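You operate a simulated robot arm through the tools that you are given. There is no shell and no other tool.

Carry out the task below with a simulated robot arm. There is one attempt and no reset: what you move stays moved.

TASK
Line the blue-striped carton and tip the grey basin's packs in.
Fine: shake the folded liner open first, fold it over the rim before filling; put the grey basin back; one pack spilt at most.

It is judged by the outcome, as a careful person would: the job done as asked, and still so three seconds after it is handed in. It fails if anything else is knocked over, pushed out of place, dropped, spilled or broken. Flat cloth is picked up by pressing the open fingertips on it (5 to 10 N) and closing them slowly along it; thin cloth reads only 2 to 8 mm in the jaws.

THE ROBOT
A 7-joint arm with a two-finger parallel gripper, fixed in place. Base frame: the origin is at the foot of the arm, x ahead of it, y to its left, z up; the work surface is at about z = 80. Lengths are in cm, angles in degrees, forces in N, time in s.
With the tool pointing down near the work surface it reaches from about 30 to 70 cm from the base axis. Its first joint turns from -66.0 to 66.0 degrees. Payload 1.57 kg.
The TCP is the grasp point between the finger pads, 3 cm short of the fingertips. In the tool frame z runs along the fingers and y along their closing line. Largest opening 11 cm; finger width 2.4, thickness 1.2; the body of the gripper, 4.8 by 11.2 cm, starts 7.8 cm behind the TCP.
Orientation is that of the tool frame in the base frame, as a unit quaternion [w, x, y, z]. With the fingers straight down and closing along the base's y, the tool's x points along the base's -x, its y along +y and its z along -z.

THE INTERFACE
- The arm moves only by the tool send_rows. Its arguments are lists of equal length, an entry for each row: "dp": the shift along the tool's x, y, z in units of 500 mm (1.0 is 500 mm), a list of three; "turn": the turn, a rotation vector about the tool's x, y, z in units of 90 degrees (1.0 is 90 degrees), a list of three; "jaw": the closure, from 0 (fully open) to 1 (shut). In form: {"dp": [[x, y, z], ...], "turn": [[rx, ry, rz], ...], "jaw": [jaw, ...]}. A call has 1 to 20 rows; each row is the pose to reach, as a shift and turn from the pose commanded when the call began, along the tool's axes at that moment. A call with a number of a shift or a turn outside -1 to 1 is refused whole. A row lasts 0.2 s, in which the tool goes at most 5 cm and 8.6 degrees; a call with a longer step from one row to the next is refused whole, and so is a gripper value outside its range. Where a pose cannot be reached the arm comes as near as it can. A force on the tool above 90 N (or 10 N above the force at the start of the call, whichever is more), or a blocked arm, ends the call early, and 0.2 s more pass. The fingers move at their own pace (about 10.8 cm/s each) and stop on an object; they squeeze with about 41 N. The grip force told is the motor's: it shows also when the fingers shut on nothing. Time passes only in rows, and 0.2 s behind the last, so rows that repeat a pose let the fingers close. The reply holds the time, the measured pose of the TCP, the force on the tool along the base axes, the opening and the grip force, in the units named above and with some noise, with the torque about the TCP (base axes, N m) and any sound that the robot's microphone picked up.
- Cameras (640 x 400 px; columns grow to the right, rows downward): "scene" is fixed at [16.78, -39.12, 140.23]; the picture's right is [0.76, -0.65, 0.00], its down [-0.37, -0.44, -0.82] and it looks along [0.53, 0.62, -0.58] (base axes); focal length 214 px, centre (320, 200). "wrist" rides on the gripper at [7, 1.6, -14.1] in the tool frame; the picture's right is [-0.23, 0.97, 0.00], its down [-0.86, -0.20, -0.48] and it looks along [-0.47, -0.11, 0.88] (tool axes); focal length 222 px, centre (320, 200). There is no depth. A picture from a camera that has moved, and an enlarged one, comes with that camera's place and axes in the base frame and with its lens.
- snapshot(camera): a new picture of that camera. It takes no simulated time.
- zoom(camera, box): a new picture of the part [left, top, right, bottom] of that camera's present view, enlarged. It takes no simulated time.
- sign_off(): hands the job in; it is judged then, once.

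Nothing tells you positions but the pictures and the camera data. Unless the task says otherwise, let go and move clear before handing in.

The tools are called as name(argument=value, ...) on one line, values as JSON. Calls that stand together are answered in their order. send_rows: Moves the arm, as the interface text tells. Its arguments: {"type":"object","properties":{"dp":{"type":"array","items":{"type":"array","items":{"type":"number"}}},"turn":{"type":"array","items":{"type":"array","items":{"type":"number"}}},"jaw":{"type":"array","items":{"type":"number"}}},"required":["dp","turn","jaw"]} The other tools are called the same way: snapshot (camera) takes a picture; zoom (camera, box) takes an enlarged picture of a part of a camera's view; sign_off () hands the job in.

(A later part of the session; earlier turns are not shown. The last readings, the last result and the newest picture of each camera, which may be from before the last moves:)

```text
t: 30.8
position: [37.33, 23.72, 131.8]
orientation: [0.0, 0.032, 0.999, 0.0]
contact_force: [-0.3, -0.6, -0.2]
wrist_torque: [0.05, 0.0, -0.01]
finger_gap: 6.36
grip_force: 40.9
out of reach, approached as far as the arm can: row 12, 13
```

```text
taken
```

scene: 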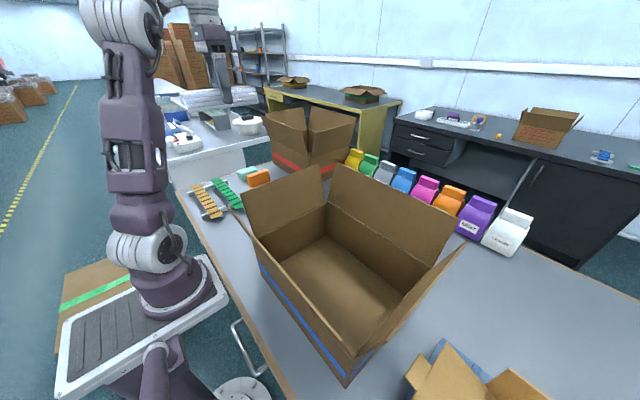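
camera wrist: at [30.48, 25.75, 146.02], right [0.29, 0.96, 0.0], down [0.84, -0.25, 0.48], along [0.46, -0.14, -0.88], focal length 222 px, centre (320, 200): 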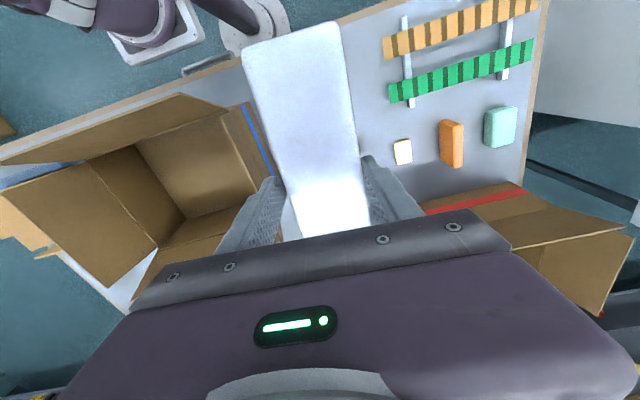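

send_rows(dp=[[-0.01, -0.06, 0.02], [-0.03, -0.14, 0.04], [-0.05, -0.22, 0.06], [-0.07, -0.3, 0.06], [-0.09, -0.38, 0.06], [-0.11, -0.46, 0.06], [-0.13, -0.54, 0.06], [-0.15, -0.62, 0.06], [-0.17, -0.69, 0.06], [-0.176, -0.724, 0.06], [-0.176, -0.724, 0.06]], turn=[[0, 0, 0], [0, 0, 0], [0, 0, 0], [0, 0, 0], [0, 0, 0], [0, 0, 0], [0, 0, 0], [0, 0, 0], [0, 0, 0], [0, 0, 0], [0, 0, 0]], jaw=[0.55, 0.55, 0.55, 0.55, 0.55, 0.55, 0.55, 0.55, 0.55, 0.55, 0.55])

snapshot(camera="wrist")

snapshot(camera="scene")

```text
t: 33.2
position: [43.89, -13.09, 128.84]
orientation: [0.0, 0.032, 1.0, 0.0]
contact_force: [0.0, -0.2, 0.4]
wrist_torque: [-0.02, -0.02, -0.01]
finger_gap: 6.36
grip_force: 41.3
```

```text
taken
camera wrist: at [37.1, -11.04, 143.05], right [0.29, 0.96, 0.0], down [0.84, -0.25, 0.48], along [0.46, -0.14, -0.88], focal length 222 px, centre (320, 200)
```

wrist: 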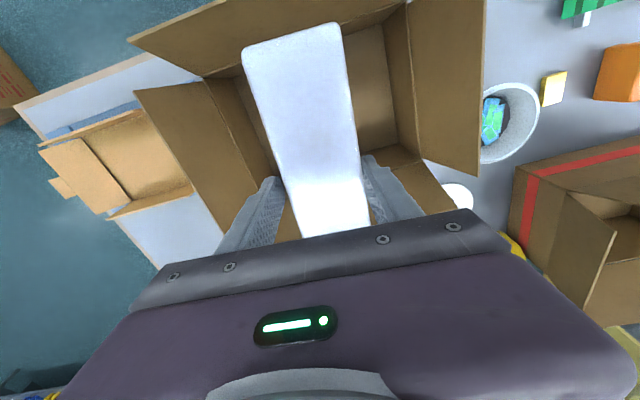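

```text
taken
```

scene: 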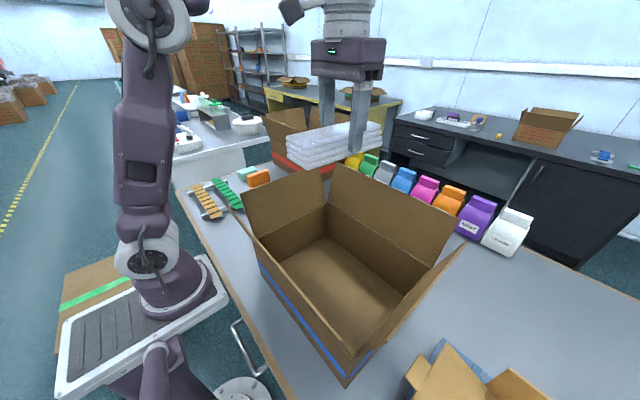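

Held well above the open flaps. Now I'll shake it briskly up and down, a few strokes, and check the result.

send_rows(dp=[[0, 0, 0.09], [0, 0, 0], [0, 0, 0.09], [0, 0, 0], [0, 0, 0.09], [0, 0, 0], [0, 0, 0.09], [0, 0, 0], [0, 0, 0.0]], turn=[[0, 0, 0], [0, 0, 0], [0, 0, 0], [0, 0, 0], [0, 0, 0], [0, 0, 0], [0, 0, 0], [0, 0, 0], [0, 0, 0]], jaw=[0.55, 0.55, 0.55, 0.55, 0.55, 0.55, 0.55, 0.55, 0.55])

snapshot(camera="wrist")

snapshot(camera="scene")

```text
t: 35.2
position: [43.82, -13.24, 128.83]
orientation: [0.001, 0.031, 1.0, -0.001]
contact_force: [-0.4, 0.2, -1.3]
wrist_torque: [0.02, -0.01, 0.0]
finger_gap: 6.36
grip_force: 40.9
```

```text
taken
camera wrist: at [37.05, -11.19, 142.97], right [0.29, 0.96, 0.0], down [0.84, -0.25, 0.48], along [0.46, -0.14, -0.88], focal length 222 px, centre (320, 200)
```

wrist: 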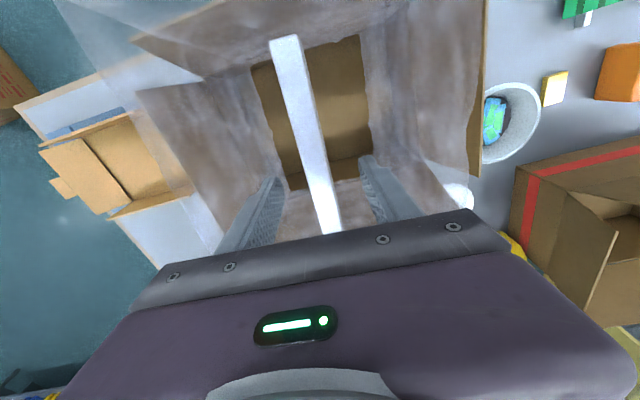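

```text
taken
```

scene: 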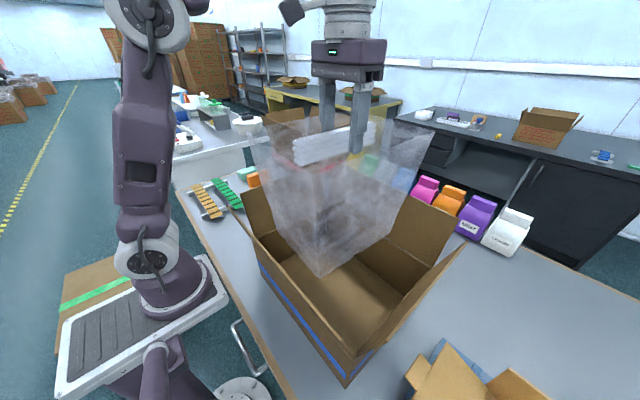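

The liner shook open into a clear, box-shaped bag hanging from the bar in the gripper. I'll zoom in to work out its size and alignment against the carton.

zoom(camera="scene", box=[220, 90, 480, 300])

zoom(camera="wrist", box=[50, 0, 500, 240])

zoom(camera="scene", box=[220, 180, 480, 390])

```text
1.90 times, centred on (350, 195) of scene
camera zoom: at [16.78, -39.12, 140.23], right [0.76, -0.65, 0.0], down [-0.37, -0.44, -0.82], along [0.53, 0.62, -0.58], focal length 408 px, centre (263, 210)
```

zoom: 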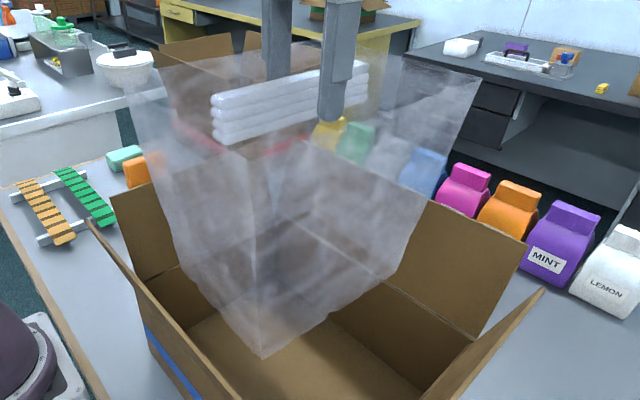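

```text
1.42 times, centred on (275, 120) of wrist
camera zoom: at [37.05, -11.19, 142.97], right [0.29, 0.96, 0.0], down [0.84, -0.25, 0.48], along [0.46, -0.14, -0.88], focal length 316 px, centre (384, 314)
```

zoom: 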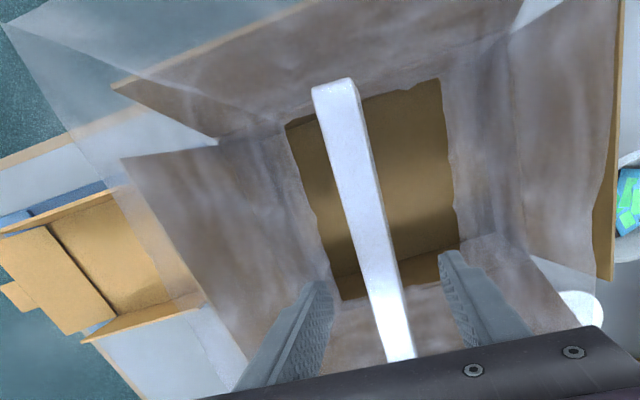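

```text
1.90 times, centred on (350, 285) of scene
camera zoom: at [16.78, -39.12, 140.23], right [0.76, -0.65, 0.0], down [-0.37, -0.44, -0.82], along [0.53, 0.62, -0.58], focal length 408 px, centre (263, 38)
```

zoom: 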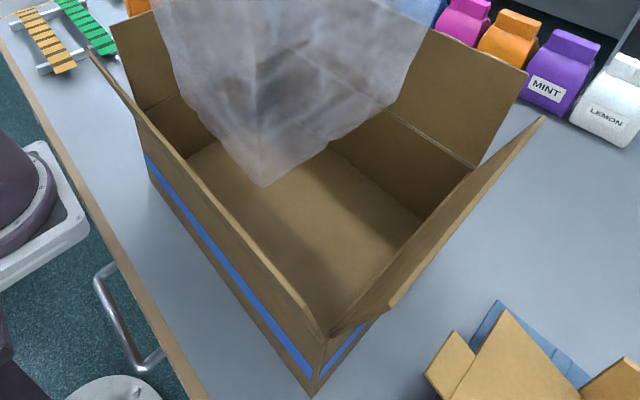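

zoom(camera="scene", box=[250, 100, 440, 220])

zoom(camera="scene", box=[270, 180, 430, 290])

zoom(camera="wrist", box=[40, 0, 280, 160])

zoom(camera="wrist", box=[240, 0, 500, 240])

```text
3.33 times, centred on (345, 160) of scene
camera zoom: at [16.78, -39.12, 140.23], right [0.76, -0.65, 0.0], down [-0.37, -0.44, -0.82], along [0.53, 0.62, -0.58], focal length 715 px, centre (237, 333)
```

zoom: 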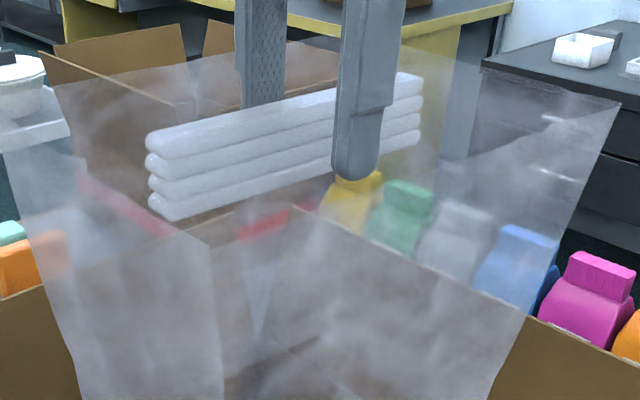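

```text
3.64 times, centred on (350, 235) of scene
camera zoom: at [16.78, -39.12, 140.23], right [0.76, -0.65, 0.0], down [-0.37, -0.44, -0.82], along [0.53, 0.62, -0.58], focal length 780 px, centre (211, 73)
```

zoom: 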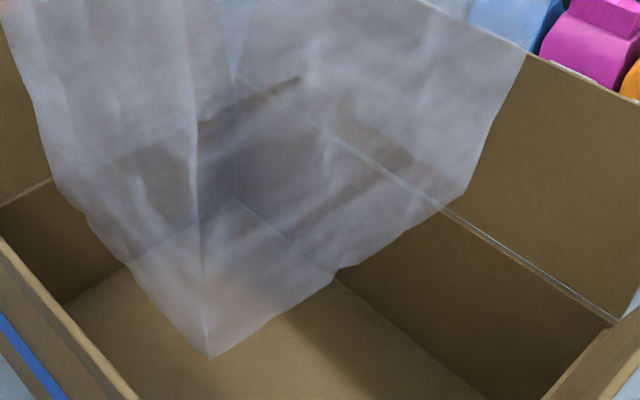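

```text
2.50 times, centred on (160, 80) of wrist
camera zoom: at [37.05, -11.19, 142.97], right [0.29, 0.96, 0.0], down [0.84, -0.25, 0.48], along [0.46, -0.14, -0.88], focal length 555 px, centre (720, 500)
```

zoom: 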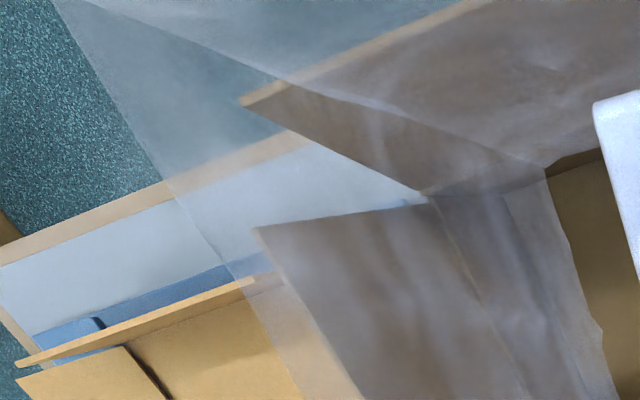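

```text
1.67 times, centred on (370, 120) of wrist
camera zoom: at [37.05, -11.19, 142.97], right [0.29, 0.96, 0.0], down [0.84, -0.25, 0.48], along [0.46, -0.14, -0.88], focal length 370 px, centre (237, 333)
```

zoom: 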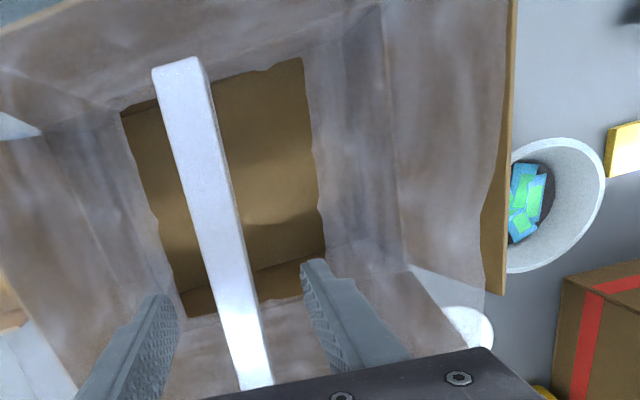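

The hanging bag is about 20.5 × 16.5 cm at the bottom with its long side along the bar, i.e. along x, while the carton is longer along y. I'll rotate it 90° in the air so the long sides match, then check again.

send_rows(dp=[[0, 0, 0], [0, 0, 0], [0, 0, 0], [0, 0, 0], [0, 0, 0], [0, 0, 0], [0, 0, 0], [0, 0, 0], [0, 0, 0], [0, 0, 0], [0, 0, 0], [0, 0, 0], [0, 0, 0]], turn=[[0, 0, 0.08], [0, 0, 0.16], [0, 0, 0.24], [0, 0, 0.32], [0, 0, 0.4], [0, 0, 0.48], [0, 0, 0.56], [0, 0, 0.64], [0, 0, 0.72], [0, 0, 0.8], [0, 0, 0.88], [0, 0, 0.96], [0, 0, 0.96]], jaw=[0.55, 0.55, 0.55, 0.55, 0.55, 0.55, 0.55, 0.55, 0.55, 0.55, 0.55, 0.55, 0.55])

snapshot(camera="wrist")

snapshot(camera="scene")

```text
t: 38.0
position: [43.76, -13.06, 128.69]
orientation: [-0.001, 0.708, 0.707, 0.0]
contact_force: [-0.9, 0.7, 0.4]
wrist_torque: [-0.02, -0.02, 0.0]
finger_gap: 6.38
grip_force: 40.9
```

```text
taken
camera wrist: at [45.52, -6.13, 142.87], right [0.97, -0.23, 0.0], down [-0.2, -0.85, 0.48], along [-0.11, -0.47, -0.88], focal length 222 px, centre (320, 200)
```

wrist: 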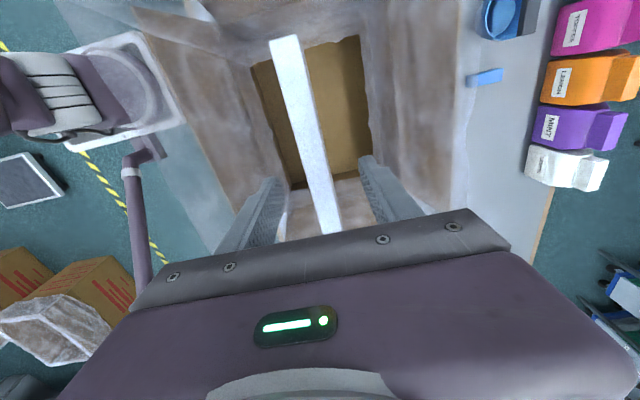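

```text
taken
```

scene: 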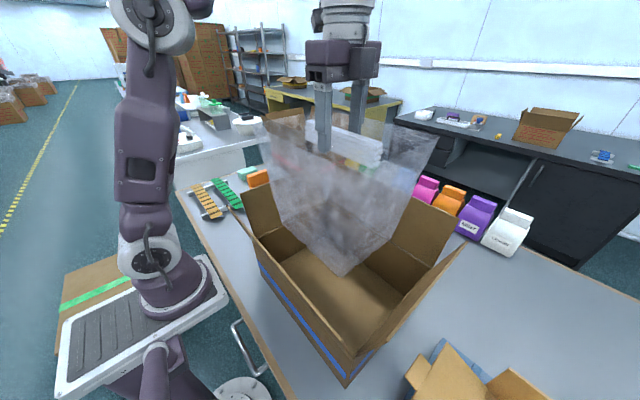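

zoom(camera="scene", box=[260, 160, 440, 290])

zoom(camera="wrist", box=[120, 0, 480, 240])

```text
3.08 times, centred on (350, 225) of scene
camera zoom: at [16.78, -39.12, 140.23], right [0.76, -0.65, 0.0], down [-0.37, -0.44, -0.82], along [0.53, 0.62, -0.58], focal length 660 px, centre (228, 123)
```

zoom: 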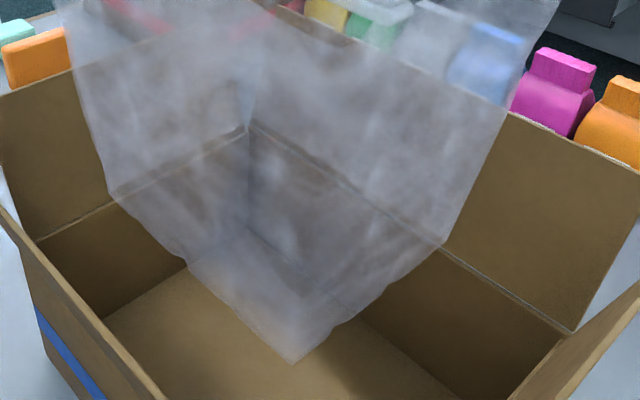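

```text
1.67 times, centred on (300, 120) of wrist
camera zoom: at [45.52, -6.13, 142.87], right [0.97, -0.23, 0.0], down [-0.2, -0.85, 0.48], along [-0.11, -0.47, -0.88], focal length 370 px, centre (353, 333)
```

zoom: 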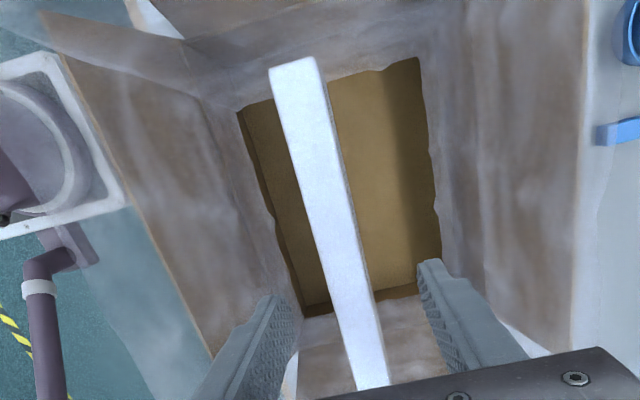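

The bag's long side now matches the carton and it's centred within about 1 cm. I'll correct that offset and lower it partway into the carton.

send_rows(dp=[[-0.006, 0.01, 0.0], [-0.012, 0.02, 0.02], [-0.012, 0.02, 0.06], [-0.012, 0.02, 0.1], [-0.012, 0.02, 0.14], [-0.012, 0.02, 0.18], [-0.012, 0.02, 0.22], [-0.012, 0.02, 0.26], [-0.012, 0.02, 0.3], [-0.012, 0.02, 0.32]], turn=[[0, 0, 0], [0, 0, 0], [0, 0, 0], [0, 0, 0], [0, 0, 0], [0, 0, 0], [0, 0, 0], [0, 0, 0], [0, 0, 0], [0, 0, 0]], jaw=[0.55, 0.55, 0.55, 0.55, 0.55, 0.55, 0.55, 0.55, 0.55, 0.55])

snapshot(camera="wrist")

snapshot(camera="scene")

```text
t: 40.2
position: [44.63, -13.67, 112.76]
orientation: [0.0, 0.708, 0.707, 0.0]
contact_force: [-0.2, -0.4, 0.5]
wrist_torque: [-0.03, 0.03, 0.02]
finger_gap: 6.38
grip_force: 41.2
```

```text
taken
camera wrist: at [46.39, -6.85, 127.0], right [0.97, -0.23, 0.0], down [-0.2, -0.85, 0.48], along [-0.11, -0.47, -0.88], focal length 222 px, centre (320, 200)
```

wrist: 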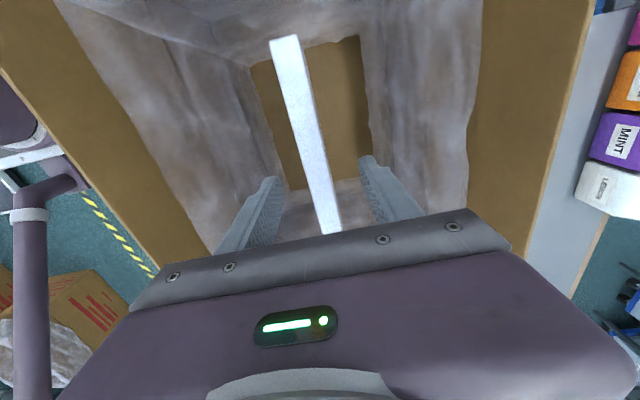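

```text
taken
```

scene: 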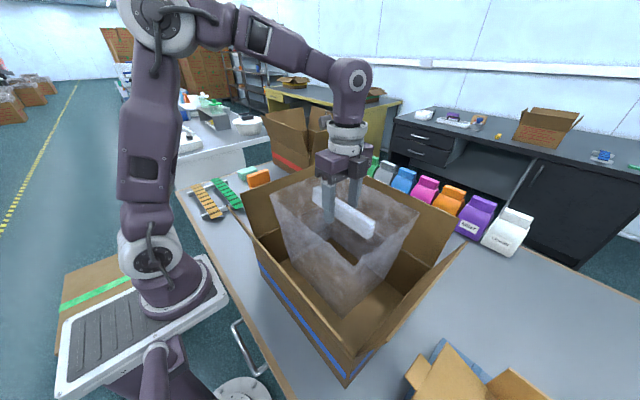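

send_rows(dp=[[0, 0, 0.03], [0, 0, 0.06], [0, 0, 0.09], [0, 0, 0.11], [0, 0, 0.125], [0, 0, 0.13]], turn=[[0, 0, 0], [0, 0, 0], [0, 0, 0], [0, 0, 0], [0, 0, 0], [0, 0, 0]], jaw=[0.55, 0.55, 0.55, 0.55, 0.55, 0.55])

snapshot(camera="wrist")

zoom(camera="scene", box=[220, 130, 480, 390])

```text
t: 41.6
position: [44.77, -13.65, 106.14]
orientation: [-0.001, 0.707, 0.707, 0.001]
contact_force: [0.1, 1.2, -0.4]
wrist_torque: [-0.02, -0.02, 0.02]
finger_gap: 6.37
grip_force: 41.5
```

```text
taken
camera wrist: at [46.57, -6.77, 120.31], right [0.97, -0.23, 0.0], down [-0.2, -0.86, 0.48], along [-0.11, -0.47, -0.88], focal length 222 px, centre (320, 200)
```

wrist: 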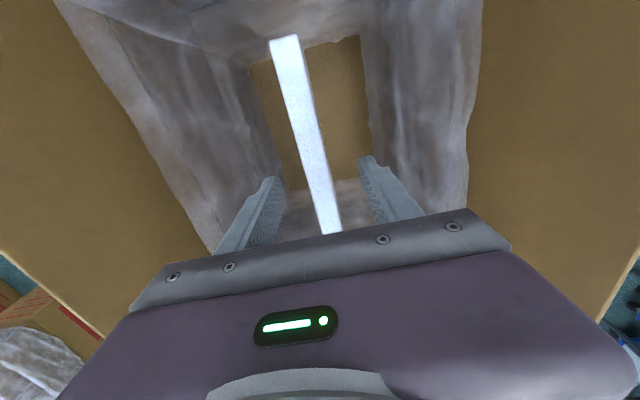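

```text
1.54 times, centred on (350, 260) of scene
camera zoom: at [16.78, -39.12, 140.23], right [0.76, -0.65, 0.0], down [-0.37, -0.44, -0.82], along [0.53, 0.62, -0.58], focal length 330 px, centre (274, 108)
```

zoom: 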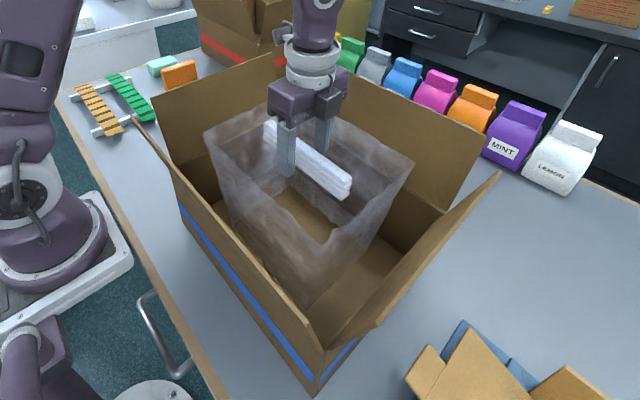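

send_rows(dp=[[0, 0, 0.02], [0, 0, 0.03], [0, 0, 0.04], [0, 0, 0.05], [0, 0, 0.05]], turn=[[0, 0, 0], [0, 0, 0], [0, 0, 0], [0, 0, 0], [0, 0, 0]], jaw=[0.55, 0.55, 0.55, 0.55, 0.55])

snapshot(camera="wrist")

zoom(camera="scene", box=[220, 130, 480, 390])

```text
t: 42.8
position: [44.83, -13.68, 103.69]
orientation: [0.0, 0.707, 0.707, 0.0]
contact_force: [-0.5, -0.8, -0.8]
wrist_torque: [0.02, -0.01, 0.02]
finger_gap: 6.38
grip_force: 41.1
```

```text
taken
camera wrist: at [46.54, -6.74, 117.9], right [0.97, -0.23, 0.0], down [-0.2, -0.86, 0.48], along [-0.11, -0.47, -0.88], focal length 222 px, centre (320, 200)
```

wrist: 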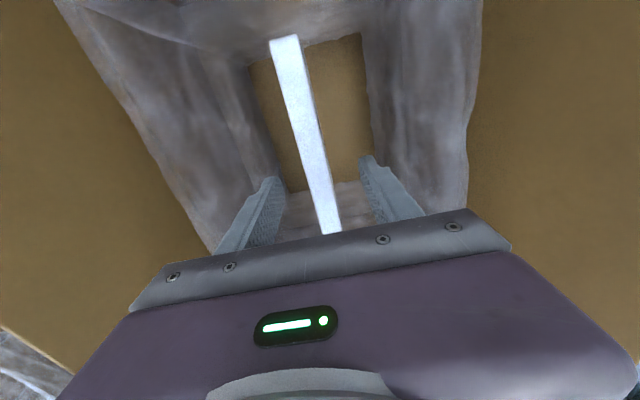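

```text
1.54 times, centred on (350, 260) of scene
camera zoom: at [16.78, -39.12, 140.23], right [0.76, -0.65, 0.0], down [-0.37, -0.44, -0.82], along [0.53, 0.62, -0.58], focal length 330 px, centre (274, 108)
```

zoom: 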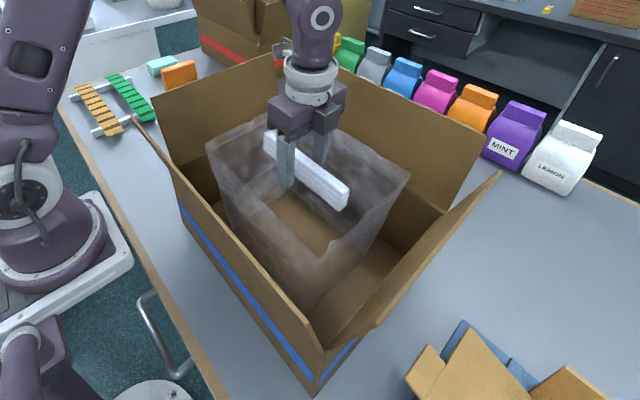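

send_rows(dp=[[0, 0, 0.03], [0, 0, 0.06], [0, 0, 0.09], [0, 0, 0.11], [0, 0, 0.12], [0, 0, 0.12]], turn=[[0, 0, 0], [0, 0, 0], [0, 0, 0], [0, 0, 0], [0, 0, 0], [0, 0, 0]], jaw=[0.55, 0.55, 0.55, 0.55, 0.55, 0.55])

snapshot(camera="wrist")

zoom(camera="scene", box=[180, 60, 480, 360])

```text
t: 44.2
position: [44.83, -13.68, 97.49]
orientation: [0.0, 0.707, 0.707, -0.001]
contact_force: [-0.2, 0.0, -1.3]
wrist_torque: [0.0, 0.03, -0.02]
finger_gap: 6.37
grip_force: 40.9
```

```text
taken
camera wrist: at [46.6, -6.74, 111.79], right [0.97, -0.23, 0.0], down [-0.2, -0.86, 0.48], along [-0.11, -0.47, -0.88], focal length 222 px, centre (320, 200)
```

wrist: 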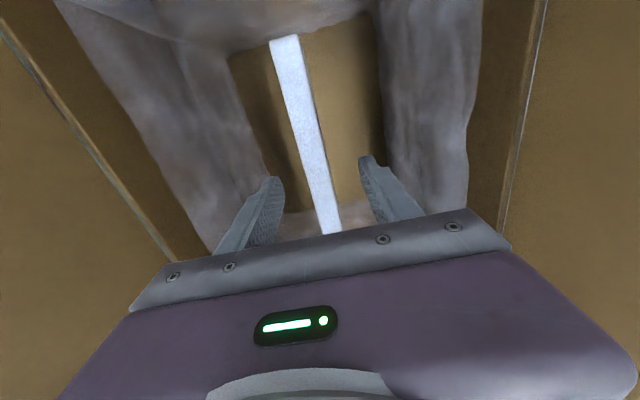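

```text
1.33 times, centred on (330, 210) of scene
camera zoom: at [16.78, -39.12, 140.23], right [0.76, -0.65, 0.0], down [-0.37, -0.44, -0.82], along [0.53, 0.62, -0.58], focal length 286 px, centre (307, 187)
```

zoom: 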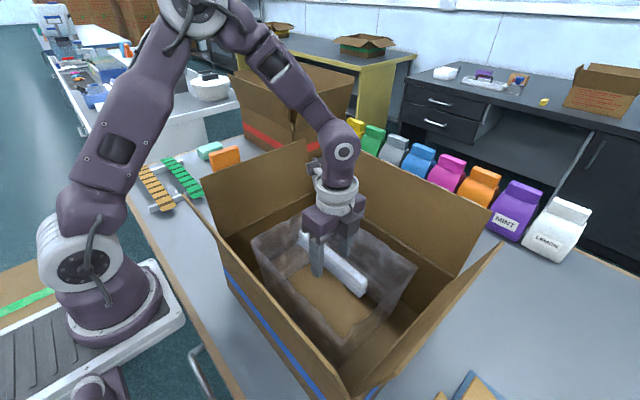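

send_rows(dp=[[0, 0, 0.03], [0, 0, 0.07], [0, 0, 0.11], [0, 0, 0.15], [0, 0, 0.19], [0, 0, 0.22], [0, 0, 0.235], [0, 0, 0.24]], turn=[[0, 0, 0], [0, 0, 0], [0, 0, 0], [0, 0, 0], [0, 0, 0], [0, 0, 0], [0, 0, 0], [0, 0, 0]], jaw=[0.55, 0.55, 0.55, 0.55, 0.55, 0.55, 0.55, 0.55])

zoom(camera="scene", box=[180, 60, 480, 360])

snapshot(camera="wrist")

```text
t: 46.0
position: [44.92, -13.58, 85.69]
orientation: [0.0, 0.707, 0.708, 0.0]
contact_force: [0.5, -0.1, -0.7]
wrist_torque: [-0.02, 0.02, -0.03]
finger_gap: 6.37
grip_force: 41.0
```

```text
1.33 times, centred on (330, 210) of scene
camera zoom: at [16.78, -39.12, 140.23], right [0.76, -0.65, 0.0], down [-0.37, -0.44, -0.82], along [0.53, 0.62, -0.58], focal length 286 px, centre (307, 187)
```

zoom: 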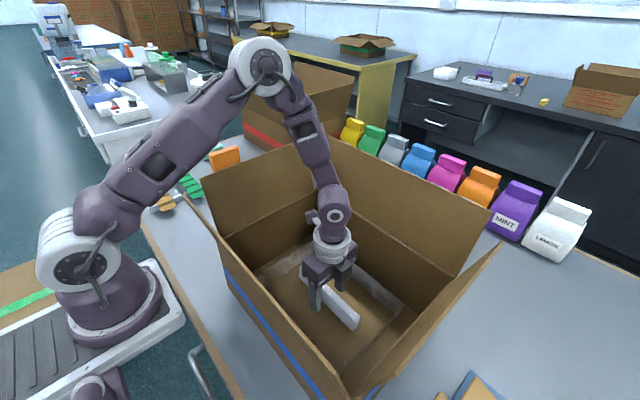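

```text
taken
camera wrist: at [46.58, -6.6, 99.89], right [0.97, -0.23, 0.0], down [-0.2, -0.86, 0.48], along [-0.11, -0.47, -0.88], focal length 222 px, centre (320, 200)
```

wrist: 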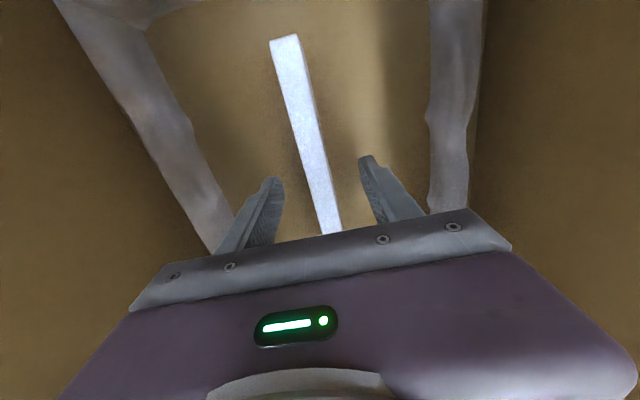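

send_rows(dp=[[0, 0, 0.006], [0, 0, 0.012]], turn=[[0, 0, 0], [0, 0, 0]], jaw=[0.55, 0.55])

send_rows(dp=[[0, 0, 0.004], [0, 0, 0.006]], turn=[[0, 0, 0], [0, 0, 0]], jaw=[0.55, 0.55])

```text
t: 46.6
position: [44.73, -13.72, 85.01]
orientation: [0.0, 0.707, 0.707, 0.0]
contact_force: [0.5, 0.1, -0.5]
wrist_torque: [-0.01, -0.02, -0.04]
finger_gap: 6.37
grip_force: 41.1
```

```text
t: 47.2
position: [44.83, -13.49, 84.89]
orientation: [0.0, 0.707, 0.707, 0.0]
contact_force: [-0.2, -0.4, 0.2]
wrist_torque: [-0.01, -0.01, -0.04]
finger_gap: 6.38
grip_force: 40.7
```

send_rows(dp=[[0, 0, 0.003], [0, 0, 0.005]], turn=[[0, 0, 0], [0, 0, 0]], jaw=[0.55, 0.55])

zoom(camera="scene", box=[260, 180, 420, 300])

```text
t: 47.8
position: [44.9, -13.71, 84.6]
orientation: [0.001, 0.707, 0.707, 0.001]
contact_force: [-2.4, 6.0, 25.4]
wrist_torque: [-0.55, 0.24, -0.07]
finger_gap: 6.37
grip_force: 40.8
```

```text
3.33 times, centred on (340, 240) of scene
camera zoom: at [16.73, -39.09, 140.24], right [0.76, -0.65, 0.0], down [-0.37, -0.44, -0.82], along [0.53, 0.62, -0.58], focal length 715 px, centre (253, 67)
```

zoom: 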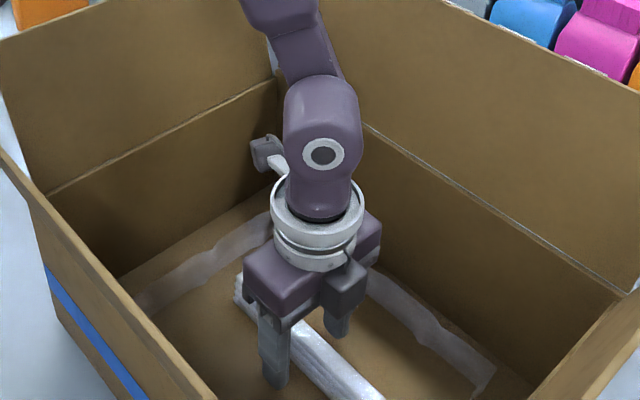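

The block is on the carton floor now. I'll ease off and release it gently, then look.

send_rows(dp=[[0, 0, -0.0015], [0, 0, -0.0015], [0, 0, -0.0015], [0, 0, -0.0015], [0, 0, -0.0015], [0, 0, -0.0015]], turn=[[0, 0, 0], [0, 0, 0], [0, 0, 0], [0, 0, 0], [0, 0, 0], [0, 0, 0]], jaw=[0.5, 0.42, 0.38, 0.33, 0.3, 0.3])

snapshot(camera="wrist")

zoom(camera="scene", box=[220, 130, 480, 390])

```text
t: 49.2
position: [44.84, -13.6, 84.59]
orientation: [0.0, 0.707, 0.707, 0.0]
contact_force: [1.0, -0.2, 0.3]
wrist_torque: [-0.01, 0.01, 0.01]
finger_gap: 7.7
grip_force: 0.0
```

```text
taken
camera wrist: at [46.6, -6.76, 98.78], right [0.97, -0.23, 0.0], down [-0.2, -0.86, 0.48], along [-0.11, -0.47, -0.88], focal length 222 px, centre (320, 200)
```

wrist: 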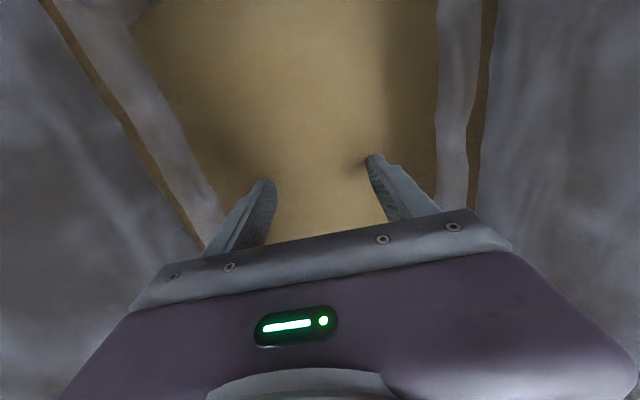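

```text
1.54 times, centred on (350, 260) of scene
camera zoom: at [16.78, -39.12, 140.23], right [0.76, -0.65, 0.0], down [-0.37, -0.44, -0.82], along [0.53, 0.62, -0.58], focal length 330 px, centre (274, 108)
```

zoom: 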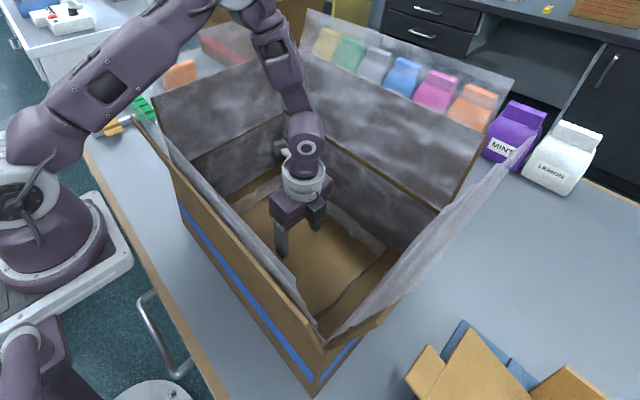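

The liner has opened up and now lines the carton's walls and flaps, with film cuffs standing above the flap edges. I'll raise the gripper straight out and then look at how to fold the cuffs over.

send_rows(dp=[[0, 0, -0.02], [0, 0, -0.06], [0, 0, -0.12], [0, 0, -0.2], [0, 0, -0.28], [0, 0, -0.36], [0, 0, -0.44], [0, 0, -0.52], [0, 0, -0.6], [0, 0, -0.68], [0, 0, -0.76], [0, 0, -0.84], [0, 0, -0.9], [0, 0, -0.9]], turn=[[0, 0, 0], [0, 0, 0], [0, 0, 0], [0, 0, 0], [0, 0, 0], [0, 0, 0], [0, 0, 0], [0, 0, 0], [0, 0, 0], [0, 0, 0], [0, 0, 0], [0, 0, 0], [0, 0, 0], [0, 0, 0]], jaw=[0.3, 0.3, 0.3, 0.3, 0.3, 0.3, 0.3, 0.3, 0.3, 0.3, 0.3, 0.3, 0.3, 0.3])

snapshot(camera="wrist")

snapshot(camera="scene")

zoom(camera="scene", box=[210, 130, 470, 390])

```text
t: 52.2
position: [44.69, -13.69, 129.46]
orientation: [0.0, 0.707, 0.708, 0.0]
contact_force: [0.4, 0.2, -0.2]
wrist_torque: [0.01, 0.0, -0.01]
finger_gap: 7.72
grip_force: 0.0
```

```text
taken
camera wrist: at [46.52, -6.8, 143.74], right [0.97, -0.23, 0.0], down [-0.2, -0.86, 0.48], along [-0.11, -0.47, -0.88], focal length 222 px, centre (320, 200)
```

wrist: 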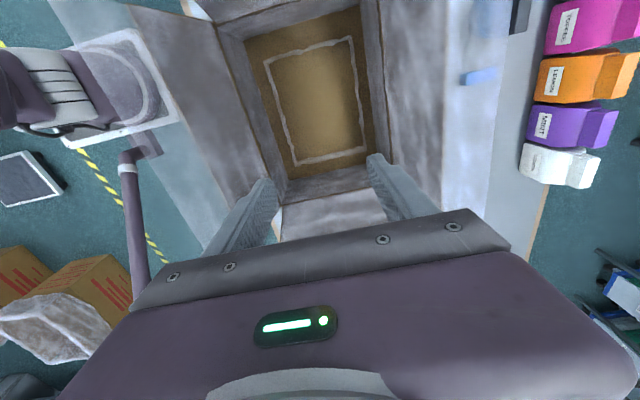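

```text
taken
```

scene: 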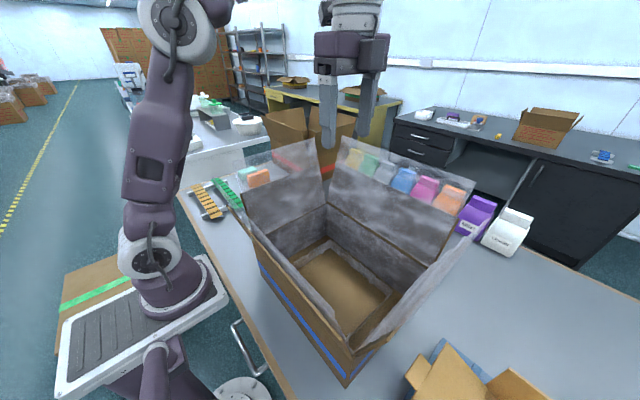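

```text
1.54 times, centred on (340, 260) of scene
camera zoom: at [16.77, -39.12, 140.23], right [0.76, -0.65, 0.0], down [-0.37, -0.44, -0.82], along [0.53, 0.62, -0.58], focal length 330 px, centre (289, 108)
```

zoom: 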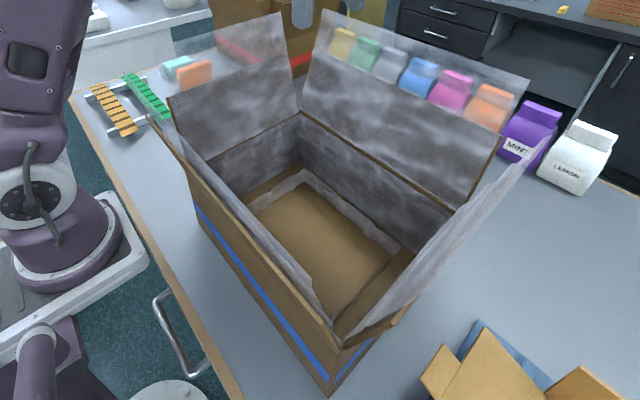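

The liner is in and its cuffs rise about 10 cm beyond the flap tops, up to roughly z 118. I'll look more closely at the cuffs before trying to fold them out.

zoom(camera="scene", box=[310, 130, 470, 250])

zoom(camera="scene", box=[220, 130, 340, 240])

zoom(camera="scene", box=[240, 220, 400, 380])

zoom(camera="wrist", box=[360, 0, 560, 220])

```text
3.33 times, centred on (390, 190) of scene
camera zoom: at [16.77, -39.12, 140.23], right [0.76, -0.65, 0.0], down [-0.37, -0.44, -0.82], along [0.53, 0.62, -0.58], focal length 715 px, centre (87, 233)
```

zoom: 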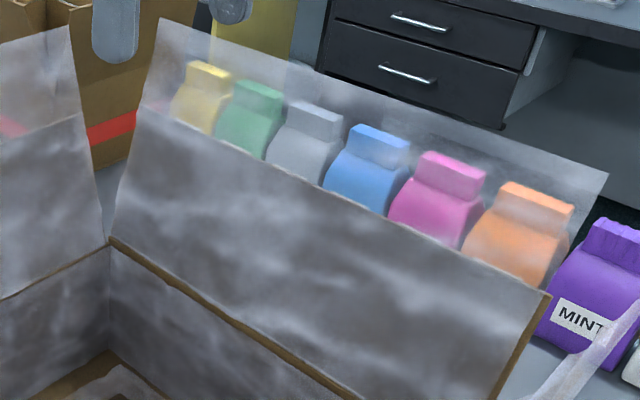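

```text
3.64 times, centred on (280, 185) of scene
camera zoom: at [16.77, -39.12, 140.23], right [0.76, -0.65, 0.0], down [-0.37, -0.44, -0.82], along [0.53, 0.62, -0.58], focal length 780 px, centre (466, 254)
```

zoom: 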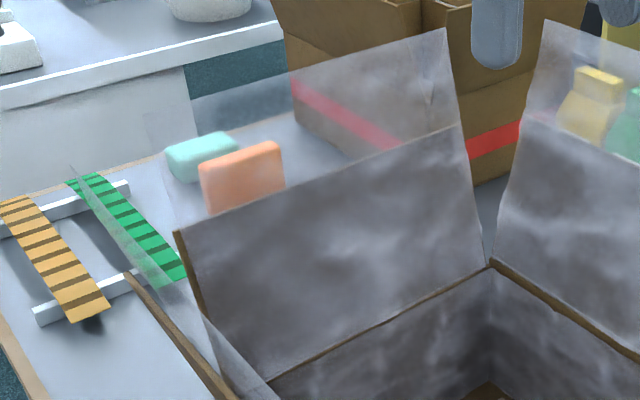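

```text
2.50 times, centred on (320, 300) of scene
camera zoom: at [16.77, -39.12, 140.23], right [0.76, -0.65, 0.0], down [-0.37, -0.44, -0.82], along [0.53, 0.62, -0.58], focal length 536 px, centre (320, -50)
```

zoom: 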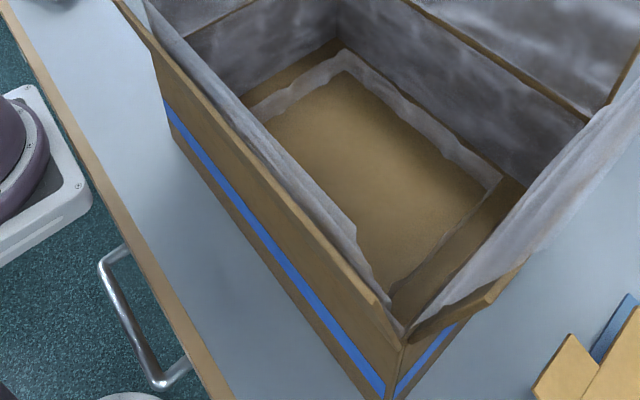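

```text
1.82 times, centred on (460, 110) of wrist
camera zoom: at [46.52, -6.8, 143.74], right [0.97, -0.23, 0.0], down [-0.2, -0.86, 0.48], along [-0.11, -0.47, -0.88], focal length 404 px, centre (66, 364)
```

zoom: 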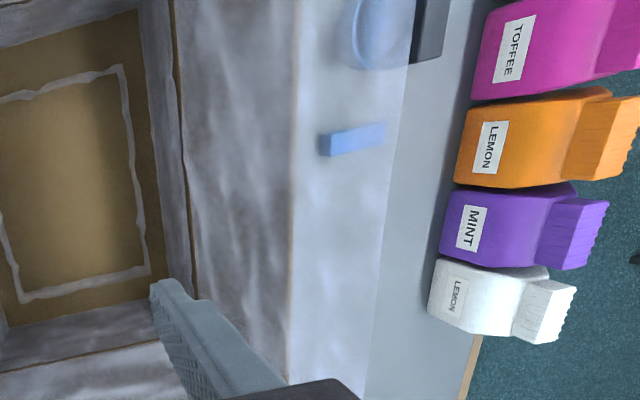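

The +x cuff's top edge is near x 63.4, z 118.7 above a flap edge at x ≈ 61.3, z ≈ 110.6. I'll move over its middle with the fingers straddling it along x.

send_rows(dp=[[0, 0.06, 0], [0, 0.14, 0], [0, 0.22, 0], [0, 0.3, 0], [0, 0.358, 0], [0, 0.358, 0]], turn=[[0, 0, 0], [0, 0, 0], [0, 0, 0], [0, 0, 0], [0, 0, 0], [0, 0, 0]], jaw=[0.4, 0.5, 0.5, 0.5, 0.5, 0.5])

snapshot(camera="wrist")

snapshot(camera="scene")

```text
t: 53.6
position: [55.47, -12.37, 124.07]
orientation: [0.003, 0.703, 0.711, -0.007]
contact_force: [-1.2, 0.6, -0.1]
wrist_torque: [-0.03, -0.03, -0.02]
finger_gap: 5.48
grip_force: 0.0
out of reach, approached as far as the arm can: row 2, 3, 4, 5, 6
```

```text
taken
camera wrist: at [57.2, -5.19, 138.16], right [0.98, -0.22, 0.0], down [-0.19, -0.85, 0.49], along [-0.11, -0.48, -0.87], focal length 222 px, centre (320, 200)
```

wrist: 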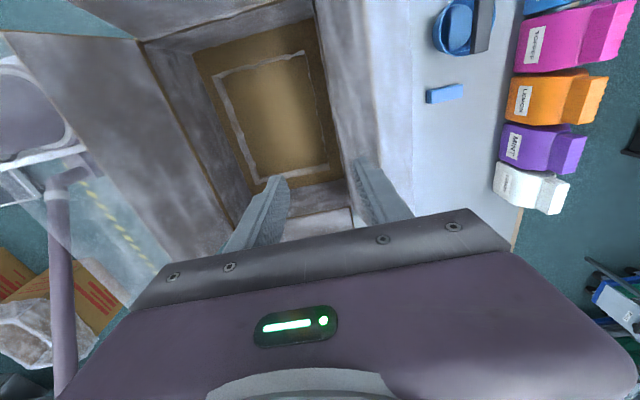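

```text
taken
```

scene: 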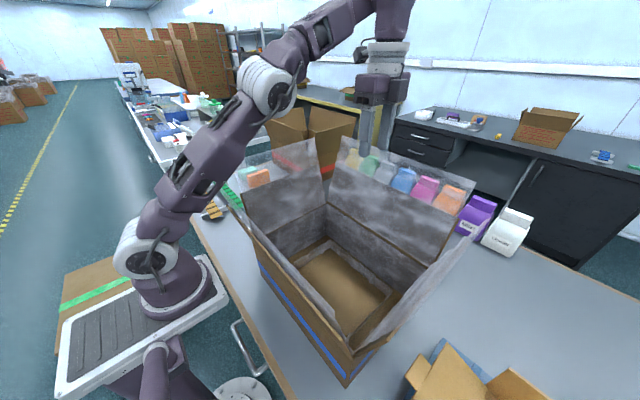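

At this height the arm can't reach out to the +x cuff with the tool pointing down. I'll start with the +y cuff, which is close, and turn the fingers back so they close along y.

send_rows(dp=[[0.02, -0.04, -0.02], [0.05, -0.1, -0.04], [0.08, -0.16, -0.04], [0.12, -0.2, -0.04], [0.16, -0.214, -0.04], [0.2, -0.214, -0.04], [0.24, -0.214, -0.04], [0.28, -0.214, -0.04], [0.307, -0.214, -0.04], [0.307, -0.214, -0.04], [0.307, -0.214, -0.04], [0.307, -0.214, -0.04], [0.307, -0.214, -0.04]], turn=[[0, 0, -0.09], [0, 0, -0.18], [0, 0, -0.27], [0, 0, -0.36], [0, 0, -0.45], [0, 0, -0.54], [0, 0, -0.63], [0, 0, -0.72], [0, 0, -0.81], [0, 0, -0.9], [0, 0, -0.97], [0, 0, -0.99], [0, 0, -0.99]], jaw=[0.5, 0.5, 0.5, 0.5, 0.5, 0.5, 0.5, 0.5, 0.5, 0.5, 0.5, 0.5, 0.5])

snapshot(camera="wrist")

snapshot(camera="scene")

```text
t: 56.4
position: [44.55, 3.18, 126.27]
orientation: [0.0, 0.007, 1.0, 0.0]
contact_force: [-0.4, 0.2, 0.3]
wrist_torque: [0.01, -0.01, 0.01]
finger_gap: 5.52
grip_force: 0.0
```

```text
taken
camera wrist: at [37.71, 4.78, 140.44], right [0.24, 0.97, 0.0], down [0.85, -0.21, 0.48], along [0.46, -0.12, -0.88], focal length 222 px, centre (320, 200)
```

wrist: 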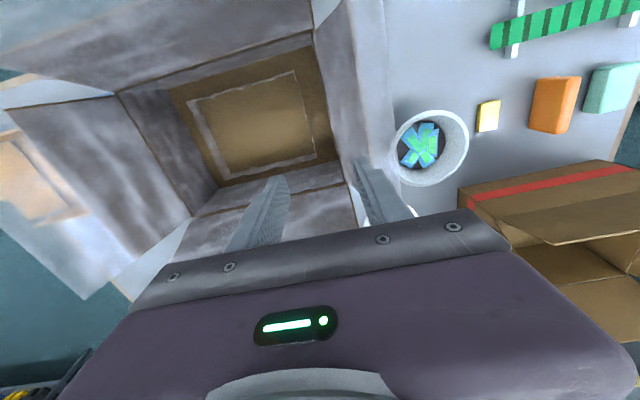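

```text
taken
```

scene: 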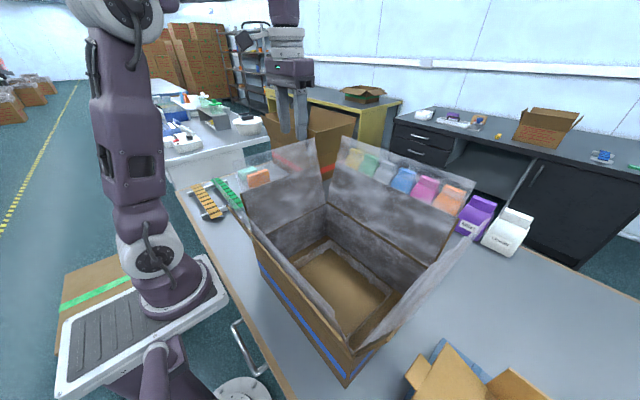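

zoom(camera="wrist", box=[280, 0, 460, 220])

zoom(camera="wrist", box=[320, 60, 420, 150])

```text
1.82 times, centred on (370, 110) of wrist
camera zoom: at [37.71, 4.78, 140.44], right [0.24, 0.97, 0.0], down [0.85, -0.21, 0.48], along [0.46, -0.12, -0.88], focal length 404 px, centre (229, 364)
```

zoom: 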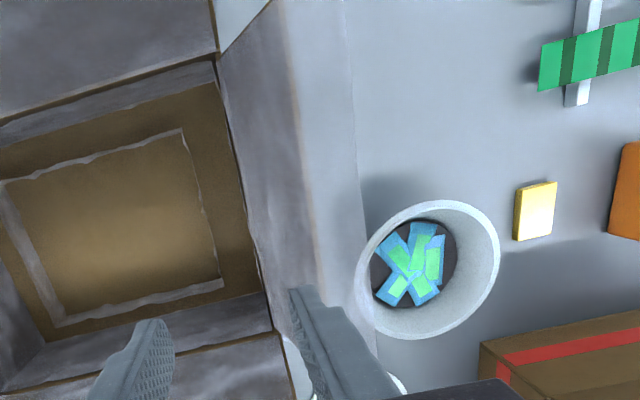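

```text
4.44 times, centred on (370, 105) of wrist
camera zoom: at [37.71, 4.78, 140.44], right [0.24, 0.97, 0.0], down [0.85, -0.21, 0.48], along [0.46, -0.12, -0.88], focal length 987 px, centre (98, 622)
```

zoom: 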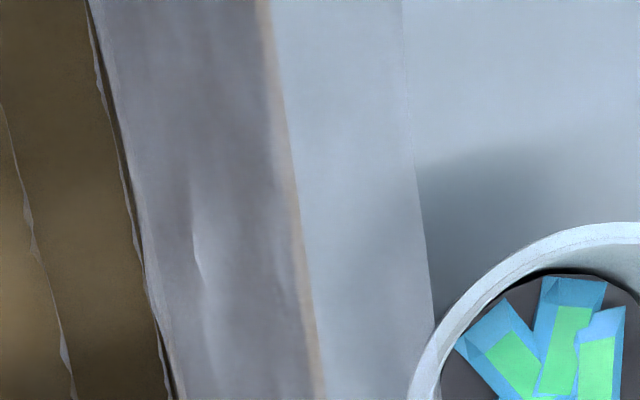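

The +y cuff stands from about (y 9.4, z 109.5) up to (y 11, z 117). I'll straddle its top edge with the fingertips above the cardboard, then close lightly on the film.

send_rows(dp=[[0, 0.07, 0.0], [0, 0.143, 0.02], [0, 0.143, 0.08], [0, 0.143, 0.14], [0, 0.143, 0.18], [0, 0.143, 0.195], [0, 0.143, 0.195]], turn=[[0, 0, 0], [0, 0, 0], [0, 0, 0], [0, 0, 0], [0, 0, 0], [0, 0, 0], [0, 0, 0]], jaw=[0.5, 0.5, 0.5, 0.5, 0.5, 0.5, 0.5])

snapshot(camera="wrist")

zoom(camera="scene", box=[220, 110, 360, 240])

```text
t: 58.0
position: [44.78, 10.09, 116.25]
orientation: [0.0, 0.008, 1.0, 0.001]
contact_force: [-0.3, 0.0, -0.2]
wrist_torque: [-0.01, -0.02, -0.02]
finger_gap: 5.48
grip_force: 0.0
```

```text
taken
camera wrist: at [37.85, 11.83, 130.55], right [0.24, 0.97, 0.0], down [0.85, -0.21, 0.48], along [0.46, -0.12, -0.88], focal length 222 px, centre (320, 200)
```

wrist: 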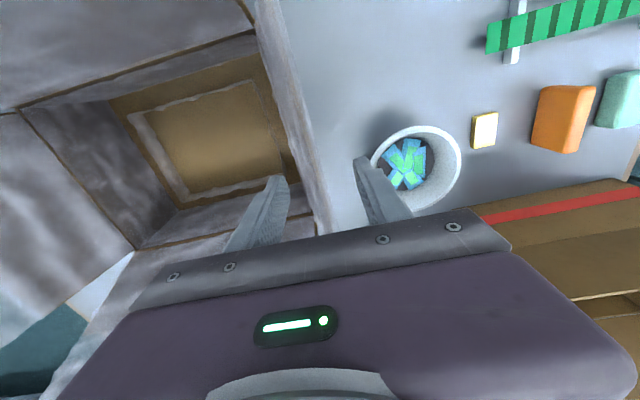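

```text
3.08 times, centred on (290, 175) of scene
camera zoom: at [16.78, -39.12, 140.23], right [0.76, -0.65, 0.0], down [-0.37, -0.44, -0.82], along [0.53, 0.62, -0.58], focal length 660 px, centre (412, 277)
```

zoom: 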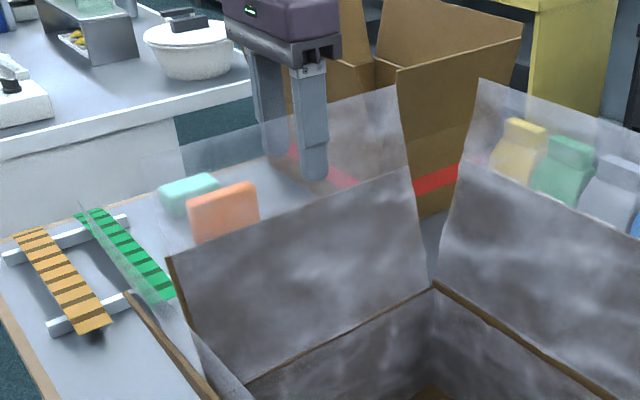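

send_rows(dp=[[0, 0, 0], [0, 0, 0], [0, 0, 0], [0, 0, 0], [0, 0, 0], [0, 0, 0], [0, 0, 0]], turn=[[0, 0, 0], [0, 0, 0], [0, 0, 0], [0, 0, 0], [0, 0, 0], [0, 0, 0], [0, 0, 0]], jaw=[0.6, 0.7, 0.8, 0.88, 0.94, 1.0, 1.0])

zoom(camera="scene", box=[220, 110, 360, 240])

```text
t: 59.6
position: [44.68, 10.19, 116.39]
orientation: [0.001, 0.008, 1.0, 0.0]
contact_force: [-1.4, -0.6, 0.4]
wrist_torque: [0.02, 0.02, 0.01]
finger_gap: 0.0
grip_force: 21.7
```

```text
3.08 times, centred on (290, 175) of scene
camera zoom: at [16.78, -39.12, 140.23], right [0.76, -0.65, 0.0], down [-0.37, -0.44, -0.82], along [0.53, 0.62, -0.58], focal length 660 px, centre (412, 277)
```

zoom: 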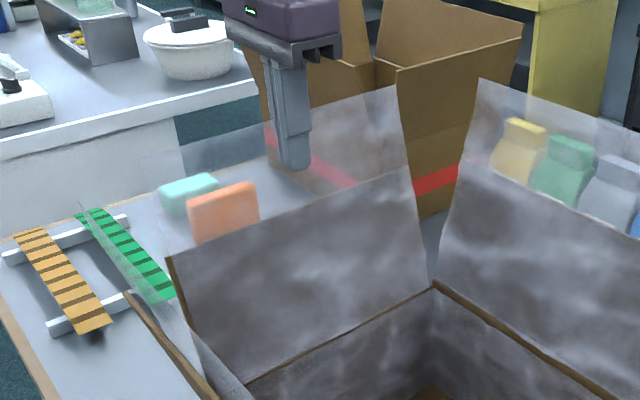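

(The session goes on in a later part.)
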